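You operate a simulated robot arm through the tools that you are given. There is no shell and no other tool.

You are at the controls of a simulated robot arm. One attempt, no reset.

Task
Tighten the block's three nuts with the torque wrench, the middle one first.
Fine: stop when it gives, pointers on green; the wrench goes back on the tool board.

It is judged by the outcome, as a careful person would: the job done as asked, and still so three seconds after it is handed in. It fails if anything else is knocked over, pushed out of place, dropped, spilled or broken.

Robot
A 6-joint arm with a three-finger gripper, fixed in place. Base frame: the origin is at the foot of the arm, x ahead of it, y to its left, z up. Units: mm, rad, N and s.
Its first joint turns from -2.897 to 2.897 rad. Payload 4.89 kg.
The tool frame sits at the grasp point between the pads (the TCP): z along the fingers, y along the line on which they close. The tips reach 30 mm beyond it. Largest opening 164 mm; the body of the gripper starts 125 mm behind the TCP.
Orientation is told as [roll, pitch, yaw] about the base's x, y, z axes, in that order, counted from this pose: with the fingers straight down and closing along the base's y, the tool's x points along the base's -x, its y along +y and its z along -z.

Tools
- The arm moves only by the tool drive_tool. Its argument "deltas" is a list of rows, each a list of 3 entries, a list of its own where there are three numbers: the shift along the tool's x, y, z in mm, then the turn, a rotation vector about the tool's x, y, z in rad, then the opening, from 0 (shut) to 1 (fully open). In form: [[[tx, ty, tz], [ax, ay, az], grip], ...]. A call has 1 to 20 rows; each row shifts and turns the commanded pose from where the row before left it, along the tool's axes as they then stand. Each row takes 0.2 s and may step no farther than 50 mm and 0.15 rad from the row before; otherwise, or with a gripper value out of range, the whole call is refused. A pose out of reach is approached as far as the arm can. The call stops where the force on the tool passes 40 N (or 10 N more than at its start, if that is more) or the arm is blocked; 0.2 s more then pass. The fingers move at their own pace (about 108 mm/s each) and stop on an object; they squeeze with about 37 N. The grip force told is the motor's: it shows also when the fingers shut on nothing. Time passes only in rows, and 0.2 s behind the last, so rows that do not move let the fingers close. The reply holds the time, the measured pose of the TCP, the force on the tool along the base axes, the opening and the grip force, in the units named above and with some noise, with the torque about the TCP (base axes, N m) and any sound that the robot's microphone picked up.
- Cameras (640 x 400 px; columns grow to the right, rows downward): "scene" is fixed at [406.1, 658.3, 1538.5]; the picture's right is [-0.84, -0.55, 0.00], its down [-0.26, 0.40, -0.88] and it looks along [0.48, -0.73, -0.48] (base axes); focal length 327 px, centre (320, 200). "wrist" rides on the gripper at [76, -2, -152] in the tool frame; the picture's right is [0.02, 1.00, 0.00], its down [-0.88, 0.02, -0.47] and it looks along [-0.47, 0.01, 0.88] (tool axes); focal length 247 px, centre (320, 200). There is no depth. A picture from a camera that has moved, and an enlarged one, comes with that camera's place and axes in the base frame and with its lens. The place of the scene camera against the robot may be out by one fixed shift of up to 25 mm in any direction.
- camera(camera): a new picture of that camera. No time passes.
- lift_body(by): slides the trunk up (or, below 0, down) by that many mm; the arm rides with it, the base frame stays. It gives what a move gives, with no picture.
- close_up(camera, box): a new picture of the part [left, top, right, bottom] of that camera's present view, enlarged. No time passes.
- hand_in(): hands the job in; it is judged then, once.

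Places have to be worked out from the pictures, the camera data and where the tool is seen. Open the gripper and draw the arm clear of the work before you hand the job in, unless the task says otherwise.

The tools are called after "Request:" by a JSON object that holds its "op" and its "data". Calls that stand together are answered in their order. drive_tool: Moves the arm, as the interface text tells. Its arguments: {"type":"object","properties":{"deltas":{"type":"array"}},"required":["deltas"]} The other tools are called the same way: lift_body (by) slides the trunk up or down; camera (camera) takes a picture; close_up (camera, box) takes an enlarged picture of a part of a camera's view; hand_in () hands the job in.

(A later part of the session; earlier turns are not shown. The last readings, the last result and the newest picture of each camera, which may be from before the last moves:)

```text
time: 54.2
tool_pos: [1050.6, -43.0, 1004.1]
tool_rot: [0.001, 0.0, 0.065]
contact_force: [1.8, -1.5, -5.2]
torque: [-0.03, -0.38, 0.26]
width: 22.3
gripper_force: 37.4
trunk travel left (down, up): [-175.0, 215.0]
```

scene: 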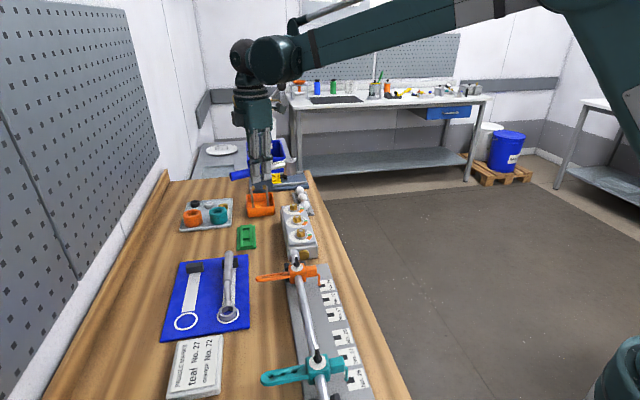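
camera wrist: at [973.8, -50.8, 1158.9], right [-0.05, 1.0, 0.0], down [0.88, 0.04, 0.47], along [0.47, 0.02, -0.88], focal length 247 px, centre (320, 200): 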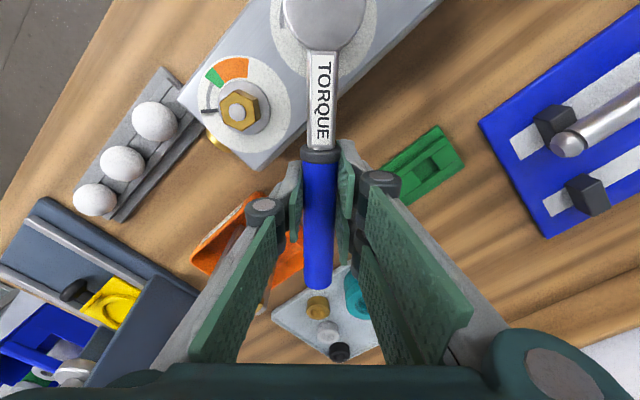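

Loads are small all round. I try lifting 3 mm.

Request:
{"op": "drive_tool", "data": {"deltas": [[[0, 0, -1.5], [0, 0, 0], 0.0], [[0, 0, -1.5], [0, 0, 0], 0.0], [[0, 0, 0], [0, 0, 0], 0.0]]}}

Request:
{"op": "close_up", "data": {"camera": "scene", "box": [280, 195, 310, 225]}}

```text
time: 55.0
tool_pos: [1051.4, -41.6, 1008.3]
tool_rot: [0.0, 0.0, 0.066]
contact_force: [6.2, -1.4, -6.0]
torque: [-0.04, -0.5, 0.2]
width: 22.3
gripper_force: 37.3
trunk travel left (down, up): [-175.0, 215.0]
```

```text
13.33 times, centred on (295, 210) of scene
camera zoom: at [406.1, 658.3, 1538.5], right [-0.84, -0.55, 0.0], down [-0.26, 0.4, -0.88], along [0.48, -0.73, -0.48], focal length 4361 px, centre (653, 67)
```

zoom: 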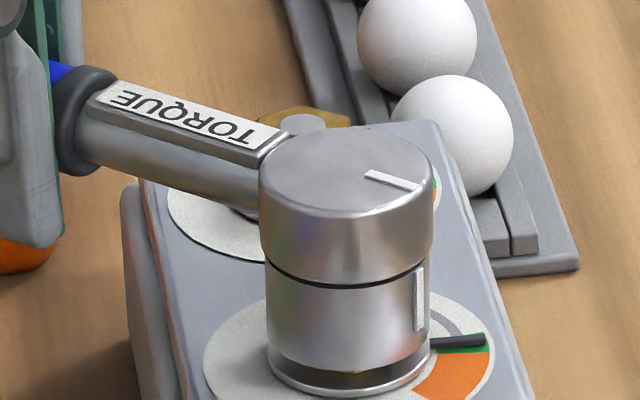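

The head is now rising off the nut evenly with little force and the pointer stays in green. I continue lifting in 3 mm steps.

Request:
{"op": "drive_tool", "data": {"deltas": [[[0, 0, -3], [0, 0, 0], 0.0], [[0, 0, -3], [0, 0, 0], 0.0], [[0, 0, -3], [0, 0, 0], 0.0], [[0, 0, 0], [0, 0, 0], 0.0]]}}

Request:
{"op": "close_up", "data": {"camera": "scene", "box": [280, 195, 310, 225]}}

```text
time: 56.0
tool_pos: [1052.7, -43.7, 1017.8]
tool_rot: [-0.001, 0.001, 0.065]
contact_force: [-0.3, -1.0, -3.7]
torque: [0.02, -0.04, 0.02]
width: 22.2
gripper_force: 36.9
trunk travel left (down, up): [-175.0, 215.0]
```

```text
13.33 times, centred on (295, 210) of scene
camera zoom: at [406.1, 658.3, 1538.5], right [-0.84, -0.55, 0.0], down [-0.26, 0.4, -0.88], along [0.48, -0.73, -0.48], focal length 4361 px, centre (653, 67)
```

zoom: 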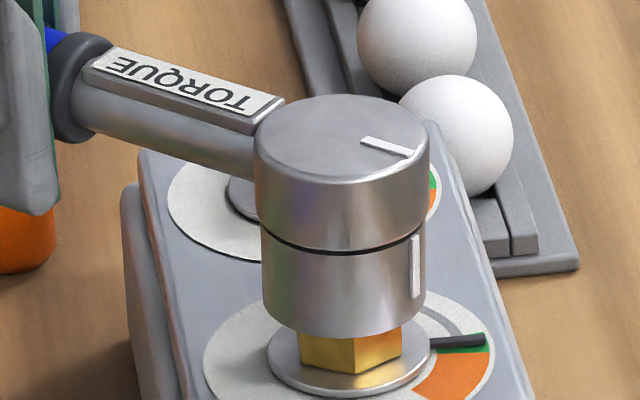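

The socket has come off cleanly. I raise well clear and check the middle dial and how the wrench sits in the grip.

Request:
{"op": "drive_tool", "data": {"deltas": [[[0, 0, -10], [0, 0, 0], 0.0], [[0, 0, -25], [0, 0, 0], 0.0], [[0, 0, -25], [0, 0, 0], 0.0], [[0, 0, -15], [0, 0, 0], 0.0], [[0, 0, 0], [0, 0, 0], 0.0], [[0, 0, 0], [0, 0, 0], 0.0]]}}

Request:
{"op": "close_up", "data": {"camera": "scene", "box": [285, 205, 305, 225]}}

Request:
{"op": "camera", "data": {"camera": "wrist"}}

Request:
{"op": "close_up", "data": {"camera": "scene", "box": [250, 170, 320, 240]}}

```text
time: 57.4
tool_pos: [1050.8, -44.0, 1092.1]
tool_rot: [0.0, 0.0, 0.065]
contact_force: [-0.8, 0.1, -2.1]
torque: [0.03, -0.14, 0.03]
width: 22.2
gripper_force: 37.1
trunk travel left (down, up): [-175.0, 215.0]
```

```text
16.00 times, centred on (295, 215) of scene
camera zoom: at [406.1, 658.3, 1538.5], right [-0.84, -0.55, 0.0], down [-0.26, 0.4, -0.88], along [0.48, -0.73, -0.48], focal length 5233 px, centre (720, -40)
```

zoom: 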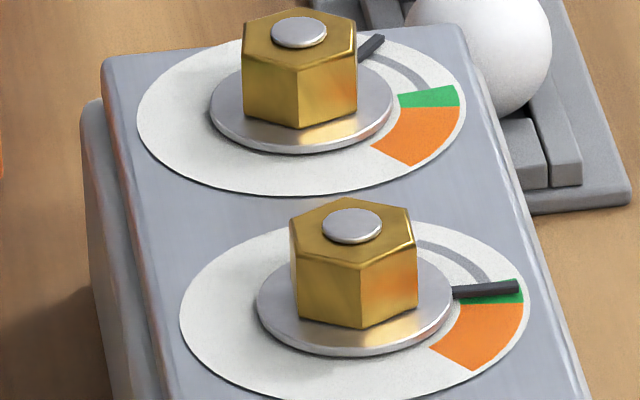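

```text
taken
camera wrist: at [974.2, -50.5, 1244.8], right [-0.09, 1.0, 0.0], down [0.88, 0.08, 0.47], along [0.47, 0.04, -0.88], focal length 247 px, centre (320, 200)
```

wrist: 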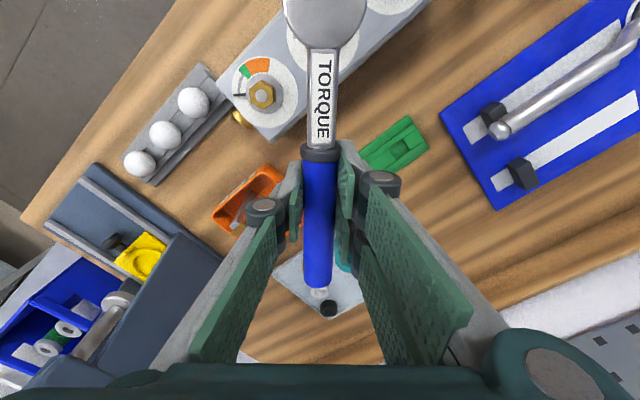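

```text
5.71 times, centred on (285, 205) of scene
camera zoom: at [406.1, 658.3, 1538.5], right [-0.84, -0.55, 0.0], down [-0.26, 0.4, -0.88], along [0.48, -0.73, -0.48], focal length 1869 px, centre (520, 171)
```

zoom: 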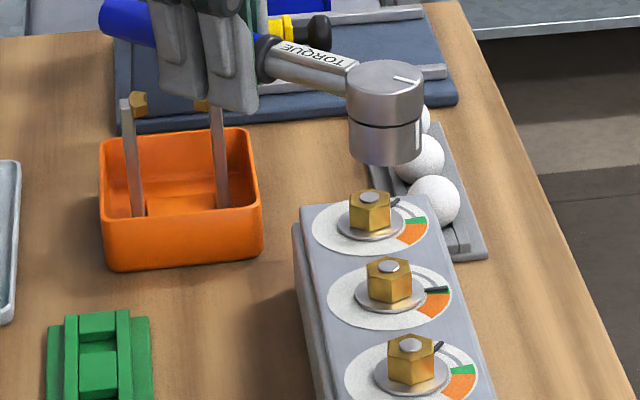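

Middle nut done: its pointer lies in the middle of green. I check whether the wrench has shifted or pitched in the grip, using the same zoom as before.

Request:
{"op": "close_up", "data": {"camera": "wrist", "box": [260, 0, 390, 80]}}

Request:
{"op": "close_up", "data": {"camera": "wrist", "box": [210, 20, 340, 140]}}

Request:
{"op": "close_up", "data": {"camera": "wrist", "box": [280, 130, 360, 300]}}

```text
4.92 times, centred on (325, 40) of wrist
camera zoom: at [974.2, -50.5, 1244.8], right [-0.09, 1.0, 0.0], down [0.88, 0.08, 0.47], along [0.47, 0.04, -0.88], focal length 1216 px, centre (295, 988)
```

zoom: 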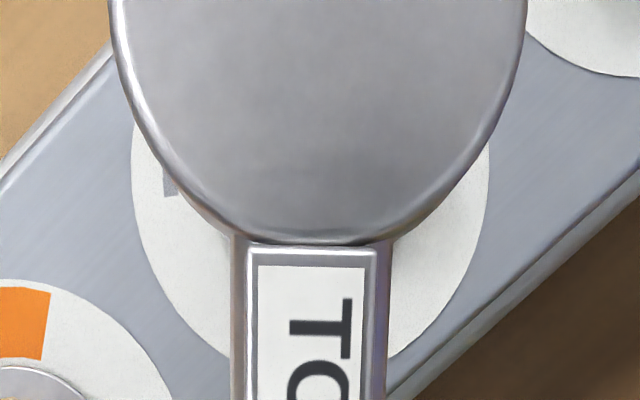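

```text
3.33 times, centred on (275, 80) of wrist
camera zoom: at [974.2, -50.5, 1244.8], right [-0.09, 1.0, 0.0], down [0.88, 0.08, 0.47], along [0.47, 0.04, -0.88], focal length 823 px, centre (470, 600)
```

zoom: 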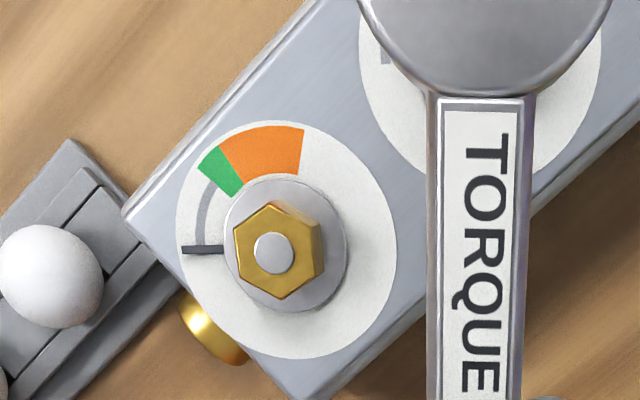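

```text
2.35 times, centred on (320, 215) of wrist
camera zoom: at [974.2, -50.5, 1244.8], right [-0.09, 1.0, 0.0], down [0.88, 0.08, 0.47], along [0.47, 0.04, -0.88], focal length 581 px, centre (320, 165)
```

zoom: 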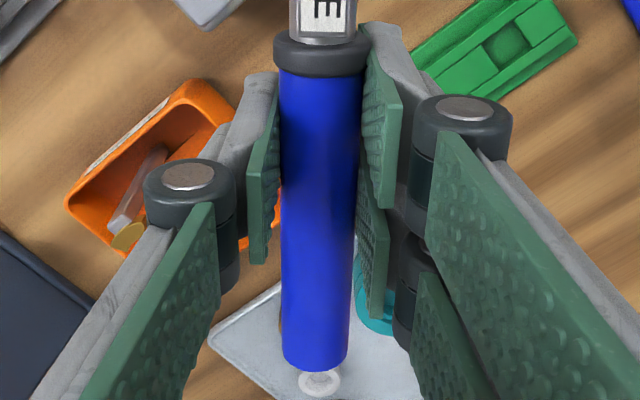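

The wrench has stayed nearly level (about 1° nose‑down) and the nuts' hex play is about ±8°. Next is the near nut at (890,6.5): I turn the handle back to ≈63° and carry the wrench above it.

Request:
{"op": "drive_tool", "data": {"deltas": [[[0, 0, 0], [0, 0, -0.08], 0.0], [[0, 0, 0], [0, 0, -0.135], 0.0], [[0, 0, 0], [0, 0, -0.135], 0.0], [[0, 0, 0], [0, 0, -0.135], 0.0], [[0, 0, 0], [0, 0, -0.135], 0.0], [[0, 0, 0], [0, 0, -0.135], 0.0], [[0, 0, 0], [0, 0, -0.135], 0.0], [[0, 0, 0], [0, 0, -0.1], 0.0], [[0, 0, 0], [0, 0, -0.045], 0.0], [[-7.6, 16.1, 0], [0, 0, 0], 0.0], [[-15, 32, 0], [0, 0, 0], 0.0], [[-15, 32, 0], [0, 0, 0], 0.0], [[-15, 32, 0], [0, 0, 0], 0.0], [[-15, 32, 0], [0, 0, 0], 0.0], [[-10, 22, 0], [0, 0, 0], 0.0], [[0, 0, 0], [0, 0, 0], 0.0], [[0, 0, 0], [0, 0, 0], 0.0]]}}

Request:
{"op": "close_up", "data": {"camera": "scene", "box": [250, 180, 330, 260]}}

Request:
{"op": "camera", "data": {"camera": "wrist"}}

```text
time: 61.0
tool_pos: [933.7, 102.1, 1091.0]
tool_rot: [-0.001, 0.0, 1.101]
contact_force: [0.4, 0.7, -2.3]
torque: [0.03, -0.08, -0.03]
width: 22.2
gripper_force: 37.6
trunk travel left (down, up): [-175.0, 215.0]
```

```text
5.00 times, centred on (290, 220) of scene
camera zoom: at [406.1, 658.3, 1538.5], right [-0.84, -0.55, 0.0], down [-0.26, 0.4, -0.88], along [0.48, -0.73, -0.48], focal length 1635 px, centre (470, 100)
```

zoom: 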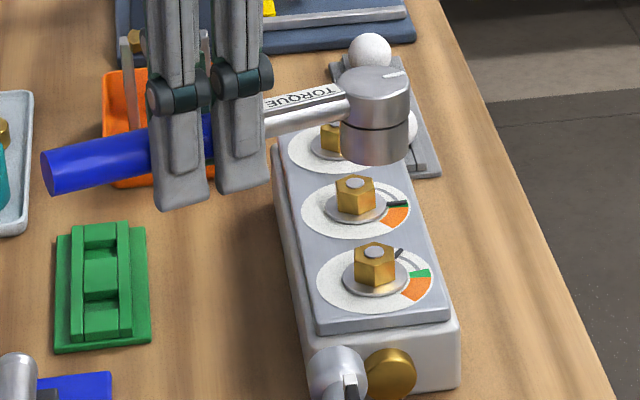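

```text
taken
camera wrist: at [900.4, 32.8, 1244.6], right [-0.9, 0.44, 0.0], down [0.38, 0.79, 0.47], along [0.21, 0.43, -0.88], focal length 247 px, centre (320, 200)
```

wrist: 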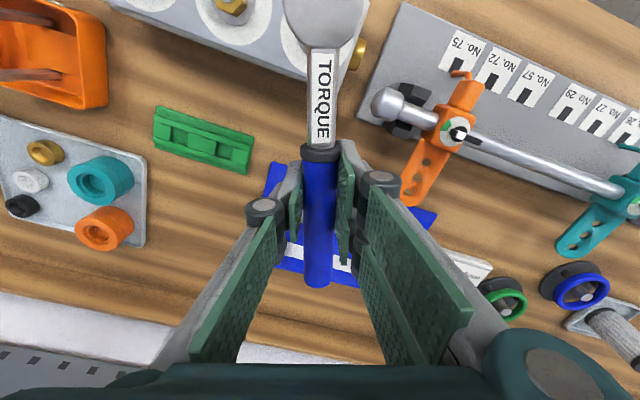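

I am about 4.7 mm off target in tool y; I correct that and lower to just above the near nut.

Request:
{"op": "drive_tool", "data": {"deltas": [[[-0.6, -4.7, 0], [0, 0, 0], 0.0], [[0, 0, 20], [0, 0, 0], 0.0], [[0, 0, 20], [0, 0, 0], 0.0], [[0, 0, 15], [0, 0, 0], 0.0], [[0, 0, 0], [0, 0, 0], 0.0], [[0, 0, 0], [0, 0, 0], 0.0]]}}

Request:
{"op": "close_up", "data": {"camera": "scene", "box": [275, 200, 325, 250]}}

Request:
{"op": "close_up", "data": {"camera": "wrist", "box": [260, 0, 380, 75]}}

```text
time: 62.4
tool_pos: [942.5, 99.1, 1037.0]
tool_rot: [0.0, 0.002, 1.1]
contact_force: [0.5, -0.9, -3.4]
torque: [0.13, -0.04, 0.01]
width: 22.5
gripper_force: 37.0
trunk travel left (down, up): [-175.0, 215.0]
```

```text
8.00 times, centred on (300, 225) of scene
camera zoom: at [406.1, 658.3, 1538.5], right [-0.84, -0.55, 0.0], down [-0.26, 0.4, -0.88], along [0.48, -0.73, -0.48], focal length 2616 px, centre (480, 0)
```

zoom: 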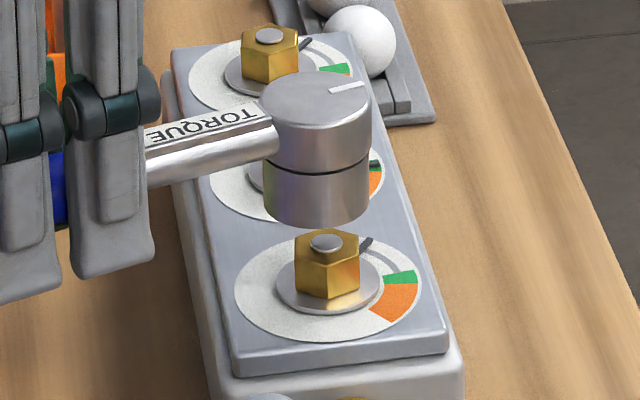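

```text
5.33 times, centred on (320, 38) of wrist
camera zoom: at [908.8, 30.4, 1189.2], right [-0.9, 0.44, 0.0], down [0.38, 0.79, 0.47], along [0.21, 0.43, -0.88], focal length 1317 px, centre (320, 1067)
```

zoom: 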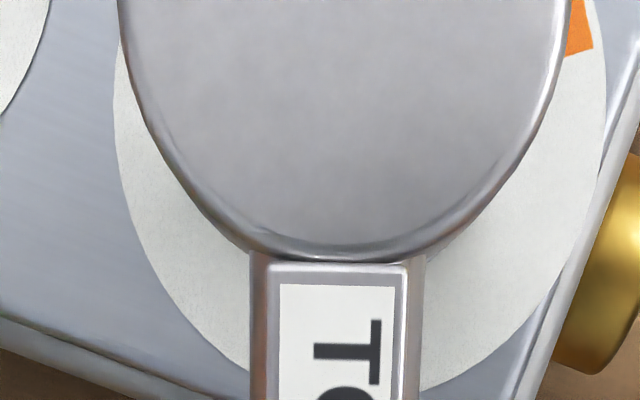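

Both views put the nut about 3.3 mm further in tool y and ~1.4 mm in tool x (the arm had not fully settled before). I correct and look again before lowering.

Request:
{"op": "drive_tool", "data": {"deltas": [[[1.4, 3.3, 0], [0, 0, 0], 0.0], [[0, 0, 8], [0, 0, 0], 0.0], [[0, 0, 6], [0, 0, 0], 0.0], [[0, 0, 0], [0, 0, 0], 0.0], [[0, 0, 0], [0, 0, 0], 0.0]]}}

Request:
{"op": "close_up", "data": {"camera": "scene", "box": [275, 200, 325, 250]}}

Request:
{"op": "close_up", "data": {"camera": "wrist", "box": [260, 0, 380, 75]}}

```text
time: 63.6
tool_pos: [937.8, 100.2, 1022.2]
tool_rot: [0.0, 0.0, 1.099]
contact_force: [0.2, -0.7, -2.9]
torque: [0.11, 0.0, 0.02]
width: 22.4
gripper_force: 37.0
trunk travel left (down, up): [-175.0, 215.0]
```

```text
8.00 times, centred on (300, 225) of scene
camera zoom: at [406.1, 658.3, 1538.5], right [-0.84, -0.55, 0.0], down [-0.26, 0.4, -0.88], along [0.48, -0.73, -0.48], focal length 2616 px, centre (480, 0)
```

zoom: 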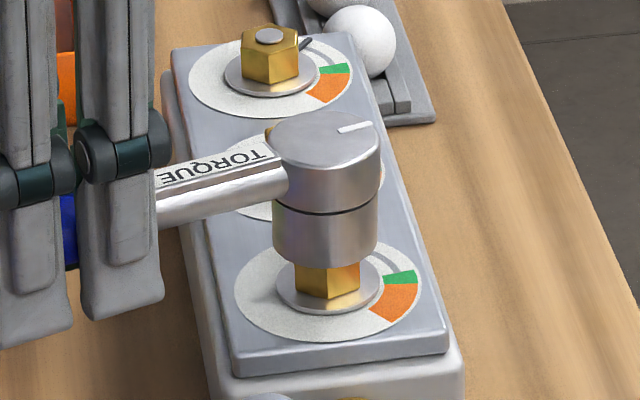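

```text
5.33 times, centred on (320, 38) of wrist
camera zoom: at [904.8, 31.3, 1174.2], right [-0.9, 0.44, 0.0], down [0.38, 0.79, 0.47], along [0.21, 0.43, -0.88], focal length 1317 px, centre (320, 1067)
```

zoom: 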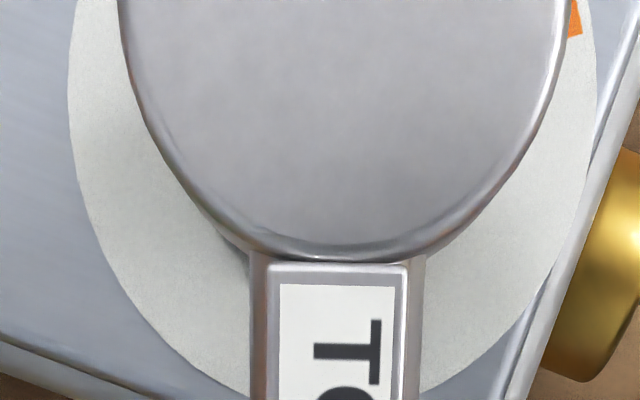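

Well centred in both views. I lower in small steps onto the nut.

Request:
{"op": "drive_tool", "data": {"deltas": [[[0.3, 0, 3], [0, 0, 0], 0.0], [[0, 0, 3], [0, 0, 0], 0.0], [[0, 0, 2], [0, 0, 0], 0.0], [[0, 0, 2], [0, 0, 0], 0.0], [[0, 0, 0], [0, 0, 0], 0.0]]}}

Request:
{"op": "close_up", "data": {"camera": "scene", "box": [275, 200, 325, 250]}}

```text
time: 64.8
tool_pos: [939.0, 101.0, 1013.4]
tool_rot: [0.0, -0.001, 1.098]
contact_force: [-4.0, -5.1, -0.7]
torque: [-0.37, 0.28, -0.09]
width: 22.1
gripper_force: 36.8
trunk travel left (down, up): [-175.0, 215.0]
```

```text
8.00 times, centred on (300, 225) of scene
camera zoom: at [406.1, 658.3, 1538.5], right [-0.84, -0.55, 0.0], down [-0.26, 0.4, -0.88], along [0.48, -0.73, -0.48], focal length 2616 px, centre (480, 0)
```

zoom: 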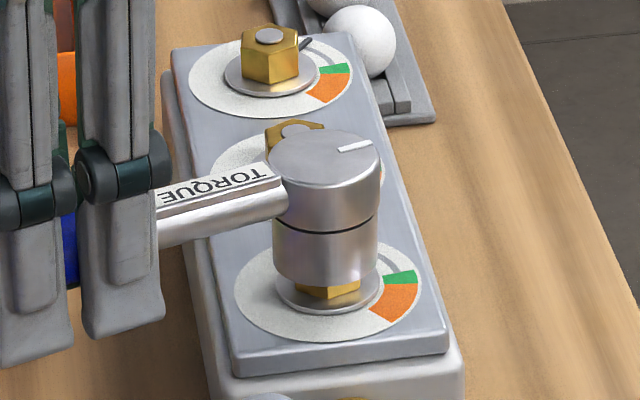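

The socket is engaging with about 6 N pull toward the nut, so I nudge +0.6 mm in tool x and keep lowering.

Request:
{"op": "drive_tool", "data": {"deltas": [[[0.6, 0, 0], [0, 0, 0], 0.0], [[0, 0, 2], [0, 0, 0], 0.0], [[0, 0, 2], [0, 0, 0], 0.0], [[0, 0, 2], [0, 0, 0], 0.0], [[0, 0, 0], [0, 0, 0], 0.0]]}}

Request:
{"op": "close_up", "data": {"camera": "scene", "box": [275, 200, 325, 250]}}

```text
time: 66.0
tool_pos: [939.4, 99.0, 1007.3]
tool_rot: [-0.001, 0.0, 1.098]
contact_force: [0.0, 0.1, -3.5]
torque: [0.12, -0.02, -0.01]
width: 22.1
gripper_force: 36.7
trunk travel left (down, up): [-175.0, 215.0]
```

```text
8.00 times, centred on (300, 225) of scene
camera zoom: at [406.1, 658.3, 1538.5], right [-0.84, -0.55, 0.0], down [-0.26, 0.4, -0.88], along [0.48, -0.73, -0.48], focal length 2616 px, centre (480, 0)
```

zoom: 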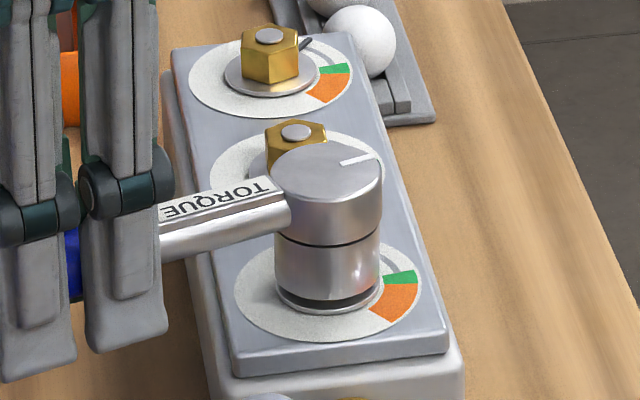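

Free and nearly seated. I lower another 1.5 mm and start turning clockwise, 0.2 rad first.

Request:
{"op": "drive_tool", "data": {"deltas": [[[0, 0, 1.5], [0, 0, 0], 0.0], [[0.12, -5.22, 0], [0, 0, 0.05], 0.0], [[0.12, -5.22, 0], [0, 0, 0.05], 0.0], [[0.12, -5.22, 0], [0, 0, 0.05], 0.0], [[0.12, -5.22, 0], [0, 0, 0.05], 0.0], [[0, 0, 0], [0, 0, 0], 0.0]]}}

Request:
{"op": "close_up", "data": {"camera": "scene", "box": [285, 220, 315, 250]}}

```text
time: 67.4
tool_pos: [955.0, 88.6, 1005.5]
tool_rot: [-0.002, 0.001, 0.899]
contact_force: [-6.5, -2.3, -8.6]
torque: [0.38, -0.18, -0.39]
width: 22.2
gripper_force: 36.7
trunk travel left (down, up): [-175.0, 215.0]
```

```text
13.33 times, centred on (300, 235) of scene
camera zoom: at [406.1, 658.3, 1538.5], right [-0.84, -0.55, 0.0], down [-0.26, 0.4, -0.88], along [0.48, -0.73, -0.48], focal length 4361 px, centre (587, -267)
```

zoom: 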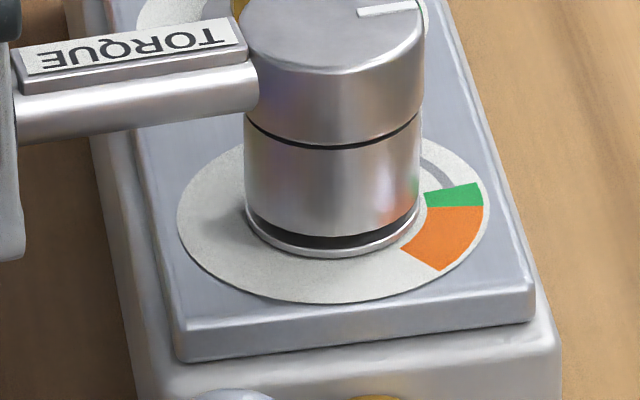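

Small loads, turning well. Next 0.2 rad.

Request:
{"op": "drive_tool", "data": {"deltas": [[[0.35, -5.15, 0.2], [0, 0, 0.05], 0.0], [[0.15, -5.15, 0], [0, 0, 0.05], 0.0], [[0.15, -5.15, 0], [0, 0, 0.05], 0.0], [[0.15, -5.15, 0], [0, 0, 0.05], 0.0], [[0, 0, 0], [0, 0, 0], 0.0]]}}

Request:
{"op": "close_up", "data": {"camera": "scene", "box": [285, 220, 315, 250]}}

```text
time: 68.6
tool_pos: [970.8, 73.2, 1005.1]
tool_rot: [0.001, 0.001, 0.699]
contact_force: [-3.3, 0.7, 6.6]
torque: [-0.66, 0.83, -0.05]
width: 22.4
gripper_force: 37.0
trunk travel left (down, up): [-175.0, 215.0]
```

```text
13.33 times, centred on (300, 235) of scene
camera zoom: at [406.1, 658.3, 1538.5], right [-0.84, -0.55, 0.0], down [-0.26, 0.4, -0.88], along [0.48, -0.73, -0.48], focal length 4361 px, centre (587, -267)
```

zoom: 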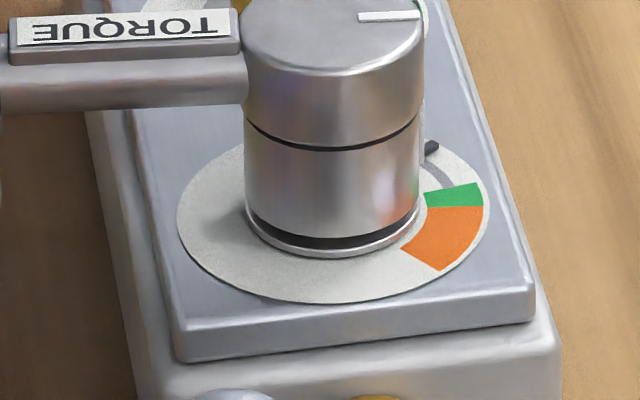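

Smooth, and the pointer is emerging behind the head. I turn another 0.2 rad.

Request:
{"op": "drive_tool", "data": {"deltas": [[[0.2, -5.15, -0.3], [0, 0, 0.05], 0.0], [[0.13, -5.15, 0], [0, 0, 0.05], 0.0], [[0.13, -5.15, 0], [0, 0, 0.05], 0.0], [[0.13, -5.15, 0], [0, 0, 0.05], 0.0], [[0, 0, 0], [0, 0, 0], 0.0]]}}

Request:
{"op": "close_up", "data": {"camera": "scene", "box": [285, 220, 315, 250]}}

```text
time: 69.8
tool_pos: [982.3, 55.9, 1005.5]
tool_rot: [-0.001, 0.0, 0.5]
contact_force: [-5.8, -4.1, -11.2]
torque: [0.15, -0.41, 0.5]
width: 22.1
gripper_force: 36.7
trunk travel left (down, up): [-175.0, 215.0]
```

```text
13.33 times, centred on (300, 235) of scene
camera zoom: at [406.1, 658.3, 1538.5], right [-0.84, -0.55, 0.0], down [-0.26, 0.4, -0.88], along [0.48, -0.73, -0.48], focal length 4361 px, centre (587, -267)
```

zoom: 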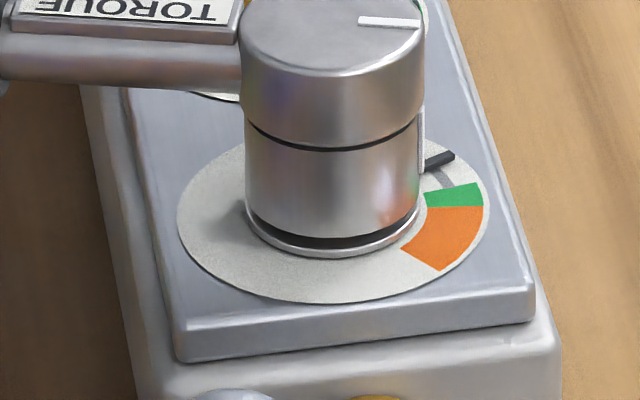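

Pointer about 26° from mid‑green, torque ≈0.4 N m. I turn 0.2 rad more.

Request:
{"op": "drive_tool", "data": {"deltas": [[[0.3, -5.2, 0.2], [0, 0, 0.05], 0.0], [[0.13, -5.2, 0], [0, 0, 0.05], 0.0], [[0.13, -5.2, 0], [0, 0, 0.05], 0.0], [[0.13, -5.2, 0], [0, 0, 0.05], 0.0], [[0, 0, 0], [0, 0, 0], 0.0]]}}

Request:
{"op": "close_up", "data": {"camera": "scene", "box": [285, 220, 315, 250]}}

```text
time: 71.0
tool_pos: [989.6, 36.9, 1005.6]
tool_rot: [-0.001, -0.001, 0.299]
contact_force: [6.9, 7.8, 3.2]
torque: [-0.04, 0.35, 0.08]
width: 22.2
gripper_force: 36.8
trunk travel left (down, up): [-175.0, 215.0]
```

```text
13.33 times, centred on (300, 235) of scene
camera zoom: at [406.1, 658.3, 1538.5], right [-0.84, -0.55, 0.0], down [-0.26, 0.4, -0.88], along [0.48, -0.73, -0.48], focal length 4361 px, centre (587, -267)
```

zoom: 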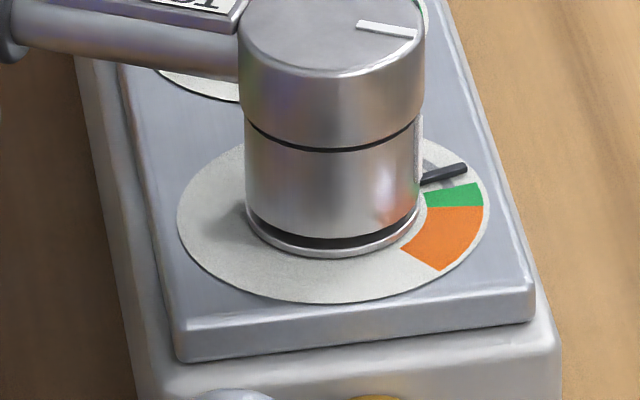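

Torque ≈0.65 N m, pointer getting close to green. I turn 0.15 rad more, with slight radial relief.

Request:
{"op": "drive_tool", "data": {"deltas": [[[-0.15, -5.2, 0], [0, 0, 0.05], 0.0], [[0.13, -5.2, 0], [0, 0, 0.05], 0.0], [[0.13, -5.2, 0], [0, 0, 0.05], 0.0], [[0, 0, 0], [0, 0, 0], 0.0]]}}

Request:
{"op": "close_up", "data": {"camera": "scene", "box": [290, 225, 310, 245]}}

```text
time: 72.0
tool_pos: [994.7, 22.4, 1004.9]
tool_rot: [0.0, 0.002, 0.152]
contact_force: [14.1, 7.4, 10.9]
torque: [-0.16, 1.03, 0.22]
width: 22.2
gripper_force: 36.6
trunk travel left (down, up): [-175.0, 215.0]
```

```text
16.00 times, centred on (300, 235) of scene
camera zoom: at [406.1, 658.3, 1538.5], right [-0.84, -0.55, 0.0], down [-0.26, 0.4, -0.88], along [0.48, -0.73, -0.48], focal length 5233 px, centre (640, -360)
```

zoom: 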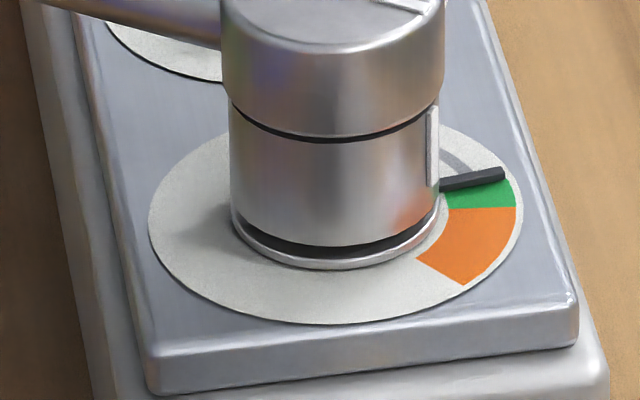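

Pointer reads about 23° with green from 21° to 5.5°. I go on in smaller steps.

Request:
{"op": "drive_tool", "data": {"deltas": [[[-0.3, -4.15, -0.2], [0, 0, 0.04], 0.0], [[0.08, -4.15, 0], [0, 0, 0.04], 0.0], [[0, 0, 0], [0, 0, 0], 0.0]]}}

Request:
{"op": "close_up", "data": {"camera": "scene", "box": [290, 225, 310, 245]}}

```text
time: 72.8
tool_pos: [994.3, 15.3, 1003.9]
tool_rot: [0.001, 0.0, 0.07]
contact_force: [9.6, 1.6, -1.6]
torque: [-0.04, -0.13, 0.72]
width: 22.3
gripper_force: 36.6
trunk travel left (down, up): [-175.0, 215.0]
```

```text
16.00 times, centred on (300, 235) of scene
camera zoom: at [406.1, 658.3, 1538.5], right [-0.84, -0.55, 0.0], down [-0.26, 0.4, -0.88], along [0.48, -0.73, -0.48], focal length 5233 px, centre (640, -360)
```

zoom: 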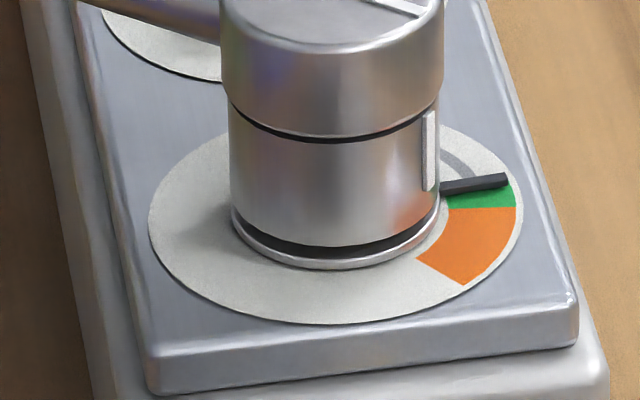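

Pointer at about 18° (inside green, upper edge), torque ≈0.8 N m. I continue with 0.03 rad steps.

Request:
{"op": "drive_tool", "data": {"deltas": [[[-0.15, -3.3, 0], [0, 0, 0.03], 0.0], [[0.05, -3.3, 0], [0, 0, 0.03], 0.0], [[0, 0, 0], [0, 0, 0], 0.0]]}}

Request:
{"op": "close_up", "data": {"camera": "scene", "box": [290, 225, 310, 245]}}

```text
time: 73.6
tool_pos: [995.8, 8.7, 1004.9]
tool_rot: [0.001, 0.002, 0.01]
contact_force: [-6.2, 2.9, -16.7]
torque: [0.07, -0.99, 0.51]
width: 22.3
gripper_force: 37.2
trunk travel left (down, up): [-175.0, 215.0]
```

```text
16.00 times, centred on (300, 235) of scene
camera zoom: at [406.1, 658.3, 1538.5], right [-0.84, -0.55, 0.0], down [-0.26, 0.4, -0.88], along [0.48, -0.73, -0.48], focal length 5233 px, centre (640, -360)
```

zoom: 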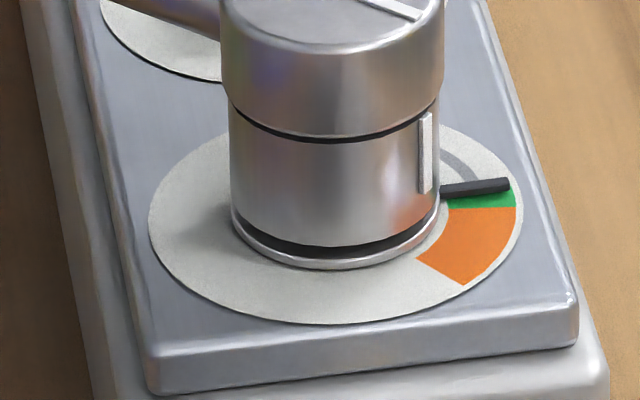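

Pointer ≈14.6°, essentially mid‑green, no give yet. I continue with 0.02 rad steps and ease the vertical load.

Request:
{"op": "drive_tool", "data": {"deltas": [[[0.1, -2.2, 0.3], [0, 0, 0.02], 0.0], [[0.0, -1.2, 0], [0, 0, 0.01], 0.0], [[0, 0, 0], [0, 0, 0], 0.0]]}}

Request:
{"op": "close_up", "data": {"camera": "scene", "box": [290, 225, 310, 245]}}

Request:
{"op": "close_up", "data": {"camera": "scene", "box": [290, 218, 310, 238]}}

```text
time: 74.4
tool_pos: [994.7, 5.6, 1005.6]
tool_rot: [0.0, 0.002, -0.019]
contact_force: [-20.3, 8.0, -19.7]
torque: [0.03, -0.67, 0.21]
width: 22.2
gripper_force: 36.9
trunk travel left (down, up): [-175.0, 215.0]
```

```text
16.00 times, centred on (300, 235) of scene
camera zoom: at [406.1, 658.3, 1538.5], right [-0.84, -0.55, 0.0], down [-0.26, 0.4, -0.88], along [0.48, -0.73, -0.48], focal length 5233 px, centre (640, -360)
```

zoom: 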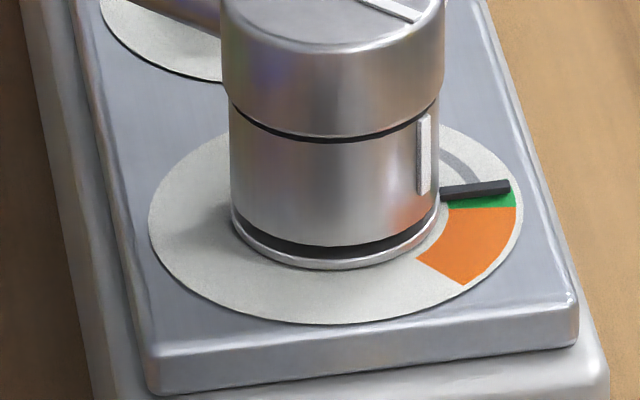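

```text
16.00 times, centred on (300, 228) of scene
camera zoom: at [406.1, 658.3, 1538.5], right [-0.84, -0.55, 0.0], down [-0.26, 0.4, -0.88], along [0.48, -0.73, -0.48], focal length 5233 px, centre (640, -248)
```

zoom: 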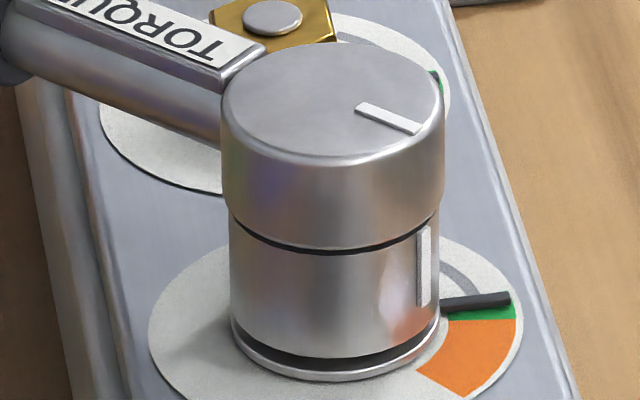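

Torque ≈1.05–1.1 N m now. I relieve the 20 N radial pull and step 0.02 rad to see whether it gives.

Request:
{"op": "drive_tool", "data": {"deltas": [[[0.45, -2.1, 0.2], [0, 0, 0.02], 0.0], [[0, 0, 0], [0, 0, 0], 0.0]]}}

Request:
{"op": "close_up", "data": {"camera": "scene", "box": [290, 218, 310, 238]}}

```text
time: 75.0
tool_pos: [995.0, 2.5, 1005.5]
tool_rot: [0.0, 0.002, -0.039]
contact_force: [-20.4, 8.6, -19.7]
torque: [0.04, -0.59, 0.12]
width: 22.5
gripper_force: 36.9
trunk travel left (down, up): [-175.0, 215.0]
```

```text
16.00 times, centred on (300, 228) of scene
camera zoom: at [406.1, 658.3, 1538.5], right [-0.84, -0.55, 0.0], down [-0.26, 0.4, -0.88], along [0.48, -0.73, -0.48], focal length 5233 px, centre (640, -248)
```

zoom: 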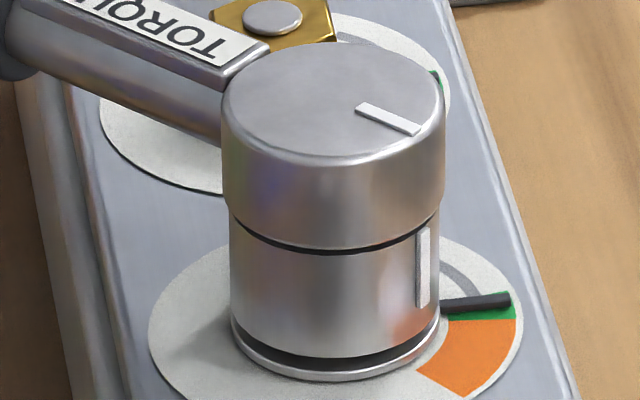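

Torque flat and pointer stationary—the give is beginning. One more 0.025 rad step with relief to confirm.

Request:
{"op": "drive_tool", "data": {"deltas": [[[0.4, -2.6, 0.2], [0, 0, 0.025], 0.0], [[0, 0, 0], [0, 0, 0], 0.0]]}}

Request:
{"op": "close_up", "data": {"camera": "scene", "box": [290, 218, 310, 238]}}

```text
time: 75.6
tool_pos: [994.6, -0.3, 1005.7]
tool_rot: [-0.001, -0.001, -0.063]
contact_force: [-3.6, 6.7, -6.5]
torque: [0.04, 0.09, 0.25]
width: 22.3
gripper_force: 37.6
trunk travel left (down, up): [-175.0, 215.0]
```

```text
16.00 times, centred on (300, 228) of scene
camera zoom: at [406.1, 658.3, 1538.5], right [-0.84, -0.55, 0.0], down [-0.26, 0.4, -0.88], along [0.48, -0.73, -0.48], focal length 5233 px, centre (640, -248)
```

zoom: 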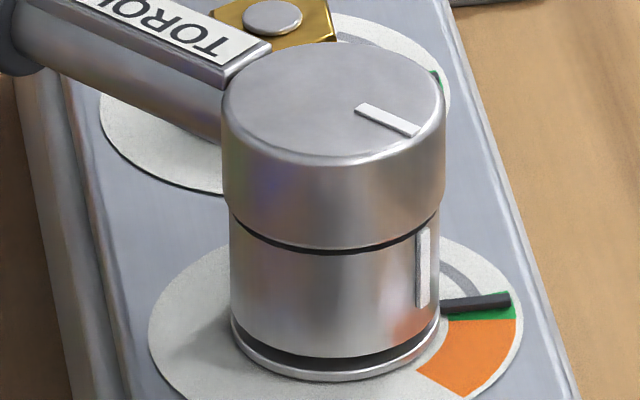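

Confirmed: handle turned another 2.5° with pointer fixed mid‑green and torque flat at ≈1 N m—it has given. I unwind about 0.12 rad to free the hex.

Request:
{"op": "drive_tool", "data": {"deltas": [[[0.1, 3.1, 0.1], [0, 0, -0.03], 0.0], [[0.05, 3.1, 0], [0, 0, -0.03], 0.0], [[0.0, 3.1, 0], [0, 0, -0.03], 0.0], [[0.0, 3.1, 0], [0, 0, -0.03], 0.0], [[0, 0, 0], [0, 0, 0], 0.0], [[0, 0, 0], [0, 0, 0], 0.0]]}}

Request:
{"op": "close_up", "data": {"camera": "scene", "box": [290, 218, 310, 238]}}

```text
time: 77.0
tool_pos: [995.0, 13.7, 1004.1]
tool_rot: [-0.001, 0.001, 0.056]
contact_force: [18.5, 0.6, 2.6]
torque: [-0.07, -0.1, 0.17]
width: 22.2
gripper_force: 37.2
trunk travel left (down, up): [-175.0, 215.0]
```

```text
16.00 times, centred on (300, 228) of scene
camera zoom: at [406.1, 658.3, 1538.5], right [-0.84, -0.55, 0.0], down [-0.26, 0.4, -0.88], along [0.48, -0.73, -0.48], focal length 5233 px, centre (640, -248)
```

zoom: 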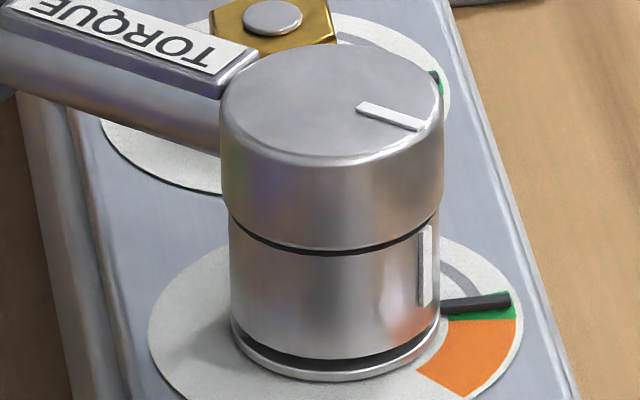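

Pointer still mid‑green, twist nearly zero; 18 N outward radial load remains. I shift −0.5 mm, unwind another 0.02 rad and re-read.

Request:
{"op": "drive_tool", "data": {"deltas": [[[-0.5, 2.0, 0], [0, 0, -0.02], 0.0], [[0, 0, 0], [0, 0, 0], 0.0], [[0, 0, 0], [0, 0, 0], 0.0]]}}

```text
time: 77.8
tool_pos: [995.3, 14.8, 1004.6]
tool_rot: [0.001, 0.0, 0.073]
contact_force: [-1.2, 1.7, -3.9]
torque: [0.05, -0.18, -0.27]
width: 22.2
gripper_force: 37.1
trunk travel left (down, up): [-175.0, 215.0]
```

All loads near zero. I lift 3 mm as a trial.

Request:
{"op": "drive_tool", "data": {"deltas": [[[0, 0, -1.5], [0, 0, 0], 0.0], [[0, 0, -1.5], [0, 0, 0], 0.0], [[0, 0, 0], [0, 0, 0], 0.0]]}}

Request:
{"op": "close_up", "data": {"camera": "scene", "box": [290, 218, 310, 238]}}

```text
time: 78.6
tool_pos: [995.1, 13.7, 1007.2]
tool_rot: [-0.001, -0.002, 0.075]
contact_force: [-0.2, 4.5, -5.5]
torque: [0.16, -0.24, -0.46]
width: 22.2
gripper_force: 37.3
trunk travel left (down, up): [-175.0, 215.0]
```

```text
16.00 times, centred on (300, 228) of scene
camera zoom: at [406.1, 658.3, 1538.5], right [-0.84, -0.55, 0.0], down [-0.26, 0.4, -0.88], along [0.48, -0.73, -0.48], focal length 5233 px, centre (640, -248)
```

zoom: 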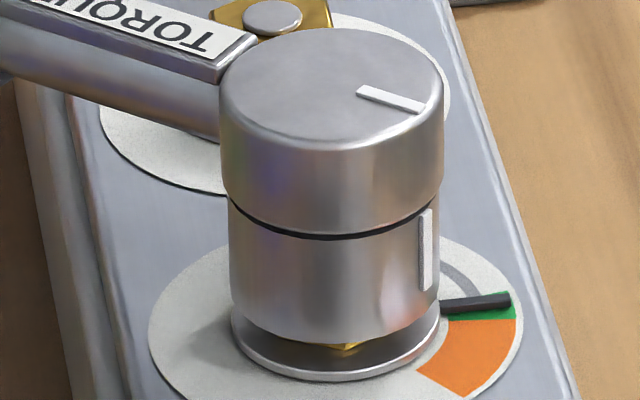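

The head lifts freely and the pointer stays. I raise it clear of the nut.

Request:
{"op": "drive_tool", "data": {"deltas": [[[0, 0, -3], [0, 0, 0], 0.0], [[0, 0, -4], [0, 0, 0], 0.0], [[0, 0, -5], [0, 0, 0], 0.0], [[0, 0, -10], [0, 0, 0], 0.0], [[0, 0, -25], [0, 0, 0], 0.0], [[0, 0, -25], [0, 0, 0], 0.0], [[0, 0, -13], [0, 0, 0], 0.0], [[0, 0, 0], [0, 0, 0], 0.0], [[0, 0, 0], [0, 0, 0], 0.0]]}}

Request:
{"op": "close_up", "data": {"camera": "scene", "box": [285, 205, 315, 240]}}

Request:
{"op": "camera", "data": {"camera": "wrist"}}

Request:
{"op": "close_up", "data": {"camera": "wrist", "box": [260, 0, 390, 80]}}

```text
time: 80.6
tool_pos: [994.9, 13.3, 1094.3]
tool_rot: [0.001, 0.0, 0.076]
contact_force: [0.1, -0.3, -3.1]
torque: [0.03, -0.11, 0.0]
width: 22.2
gripper_force: 36.8
trunk travel left (down, up): [-175.0, 215.0]
```

```text
11.43 times, centred on (300, 222) of scene
camera zoom: at [406.1, 658.3, 1538.5], right [-0.84, -0.55, 0.0], down [-0.26, 0.4, -0.88], along [0.48, -0.73, -0.48], focal length 3738 px, centre (549, -57)
```

zoom: 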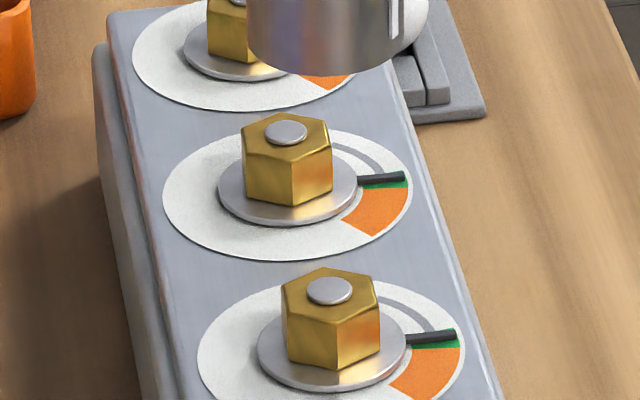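

```text
taken
camera wrist: at [917.8, 5.8, 1245.8], right [-0.1, 1.0, 0.0], down [0.88, 0.09, 0.47], along [0.47, 0.05, -0.88], focal length 247 px, centre (320, 200)
```

wrist: 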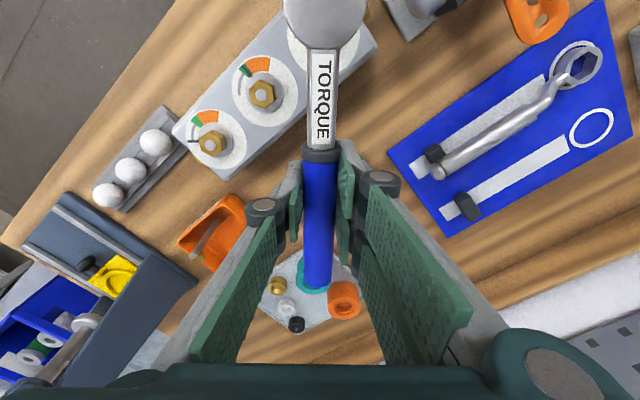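

```text
4.92 times, centred on (325, 40) of wrist
camera zoom: at [917.8, 5.8, 1245.8], right [-0.1, 1.0, 0.0], down [0.88, 0.09, 0.47], along [0.47, 0.05, -0.88], focal length 1216 px, centre (295, 988)
```

zoom: 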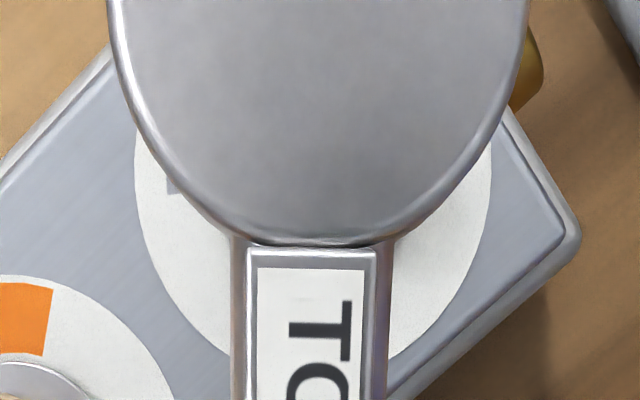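

Two nuts done. I verify the middle dial from above and take a look at the far nut's surroundings (bin with pins) for the next move.

Request:
{"op": "close_up", "data": {"camera": "wrist", "box": [180, 50, 310, 180]}}

Request:
{"op": "close_up", "data": {"camera": "scene", "box": [225, 150, 325, 230]}}

Request:
{"op": "close_up", "data": {"camera": "wrist", "box": [380, 20, 640, 240]}}

```text
3.08 times, centred on (245, 115) of wrist
camera zoom: at [917.8, 5.8, 1245.8], right [-0.1, 1.0, 0.0], down [0.88, 0.09, 0.47], along [0.47, 0.05, -0.88], focal length 760 px, centre (551, 462)
```

zoom: 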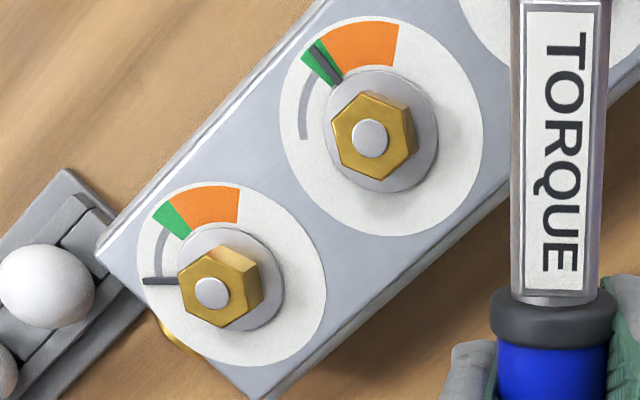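

```text
5.00 times, centred on (275, 190) of scene
camera zoom: at [406.1, 658.3, 1538.5], right [-0.84, -0.55, 0.0], down [-0.26, 0.4, -0.88], along [0.48, -0.73, -0.48], focal length 1635 px, centre (545, 250)
```

zoom: 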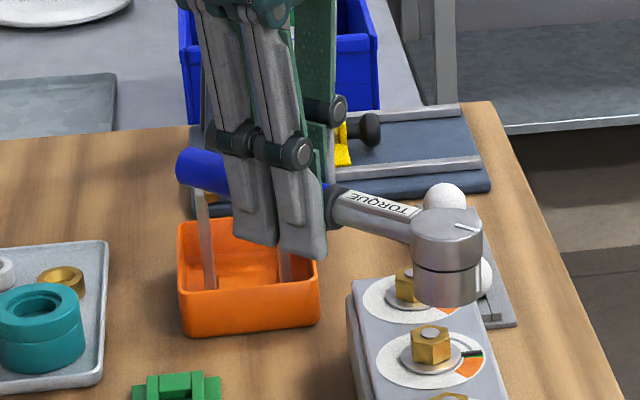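

```text
1.82 times, centred on (510, 130) of wrist
camera zoom: at [917.8, 5.8, 1245.8], right [-0.1, 1.0, 0.0], down [0.88, 0.09, 0.47], along [0.47, 0.05, -0.88], focal length 449 px, centre (-26, 327)
```

zoom: 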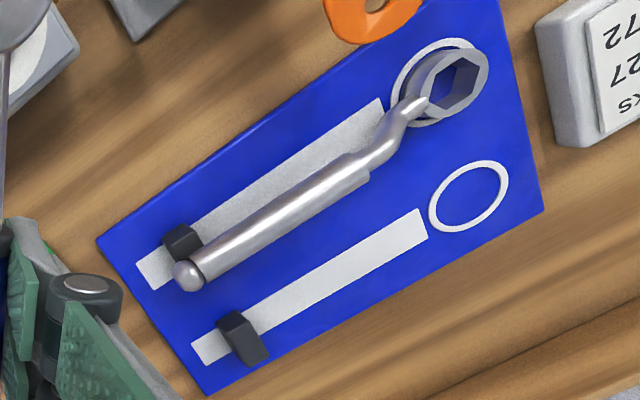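

Middle pointer confirmed mid‑green from above. For the far nut, a full swing would bring the handle over the bin's pins, so I will do it in two strokes; I rotate back to ≈63° and carry the wrench above it.

Request:
{"op": "drive_tool", "data": {"deltas": [[[0, 0, 0], [0, 0, -0.07], 0.0], [[0, 0, 0], [0, 0, -0.135], 0.0], [[0, 0, 0], [0, 0, -0.135], 0.0], [[0, 0, 0], [0, 0, -0.135], 0.0], [[0, 0, 0], [0, 0, -0.135], 0.0], [[0, 0, 0], [0, 0, -0.135], 0.0], [[0, 0, 0], [0, 0, -0.135], 0.0], [[0, 0, 0], [0, 0, -0.1], 0.0], [[0, 0, 0], [0, 0, -0.042], 0.0], [[-0.4, -13.8, 0], [0, 0, 0], 0.0], [[-0.6, -20, 0], [0, 0, 0], 0.0], [[-0.5, -20, 0], [0, 0, 0], 0.0], [[-0.3, -10, 0], [0, 0, 0], 0.0], [[0, 0, 0], [0, 0, 0], 0.0], [[0, 0, 0], [0, 0, 0], 0.0], [[0, 0, 0], [0, 0, 0], 0.0], [[0, 0, 0], [0, 0, 0], 0.0]]}}

Request:
{"op": "close_up", "data": {"camera": "scene", "box": [230, 150, 330, 230]}}

```text
time: 84.2
tool_pos: [1053.4, -13.1, 1091.9]
tool_rot: [-0.001, 0.0, 1.098]
contact_force: [0.1, 0.2, -2.8]
torque: [0.15, -0.05, 0.0]
width: 22.1
gripper_force: 37.3
trunk travel left (down, up): [-175.0, 215.0]
```

```text
5.00 times, centred on (280, 190) of scene
camera zoom: at [406.1, 658.3, 1538.5], right [-0.84, -0.55, 0.0], down [-0.26, 0.4, -0.88], along [0.48, -0.73, -0.48], focal length 1635 px, centre (520, 250)
```

zoom: 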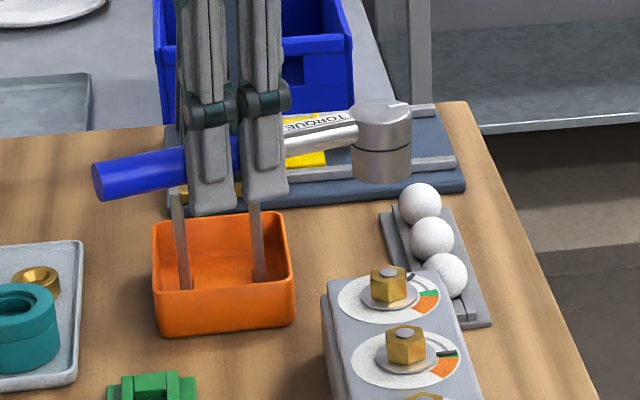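

In position above the far nut. I lower to just above it and check alignment in both views.

Request:
{"op": "drive_tool", "data": {"deltas": [[[0.6, 0.2, 10], [0, 0, 0], 0.0], [[0, 0, 20], [0, 0, 0], 0.0], [[0, 0, 16], [0, 0, 0], 0.0], [[0, 0, 10], [0, 0, 0], 0.0], [[0, 0, 0], [0, 0, 0], 0.0], [[0, 0, 0], [0, 0, 0], 0.0], [[0, 0, 0], [0, 0, 0], 0.0]]}}

Request:
{"op": "close_up", "data": {"camera": "scene", "box": [265, 175, 315, 225]}}

Request:
{"op": "close_up", "data": {"camera": "wrist", "box": [260, 0, 380, 75]}}

Request:
{"op": "camera", "data": {"camera": "wrist"}}

```text
time: 85.8
tool_pos: [1050.3, -13.0, 1037.1]
tool_rot: [0.001, 0.001, 1.097]
contact_force: [-0.7, 0.3, -3.0]
torque: [0.11, -0.07, -0.02]
width: 22.2
gripper_force: 37.9
trunk travel left (down, up): [-175.0, 215.0]
```

```text
8.00 times, centred on (290, 200) of scene
camera zoom: at [406.1, 658.3, 1538.5], right [-0.84, -0.55, 0.0], down [-0.26, 0.4, -0.88], along [0.48, -0.73, -0.48], focal length 2616 px, centre (560, 200)
```

zoom: 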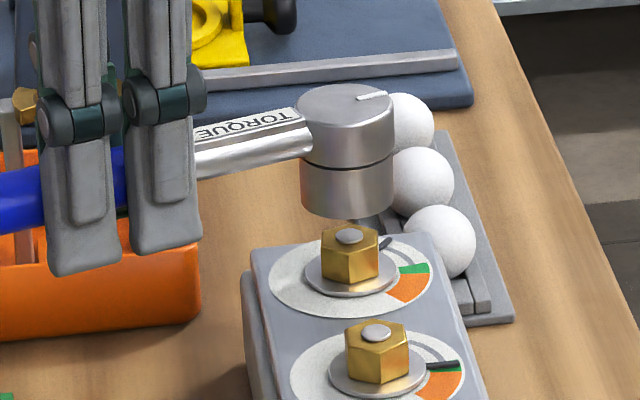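

```text
5.33 times, centred on (320, 38) of wrist
camera zoom: at [1018.1, -82.2, 1189.4], right [-0.9, 0.44, 0.0], down [0.39, 0.79, 0.47], along [0.21, 0.43, -0.88], focal length 1317 px, centre (320, 1067)
```

zoom: 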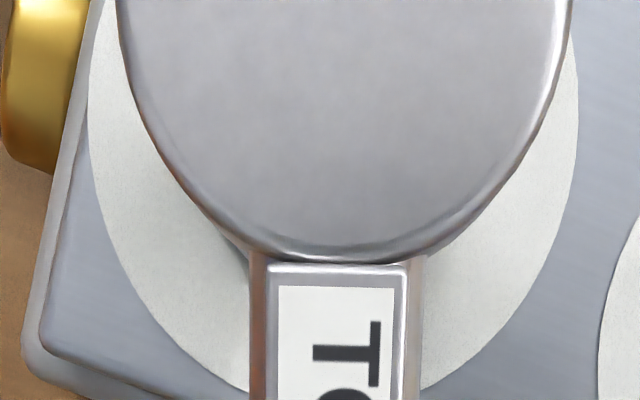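

```text
taken
camera wrist: at [1018.1, -82.2, 1189.4], right [-0.9, 0.44, 0.0], down [0.39, 0.79, 0.47], along [0.21, 0.43, -0.88], focal length 247 px, centre (320, 200)
```

wrist: 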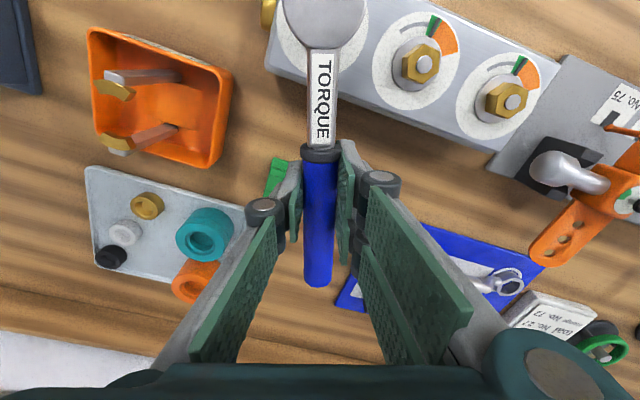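

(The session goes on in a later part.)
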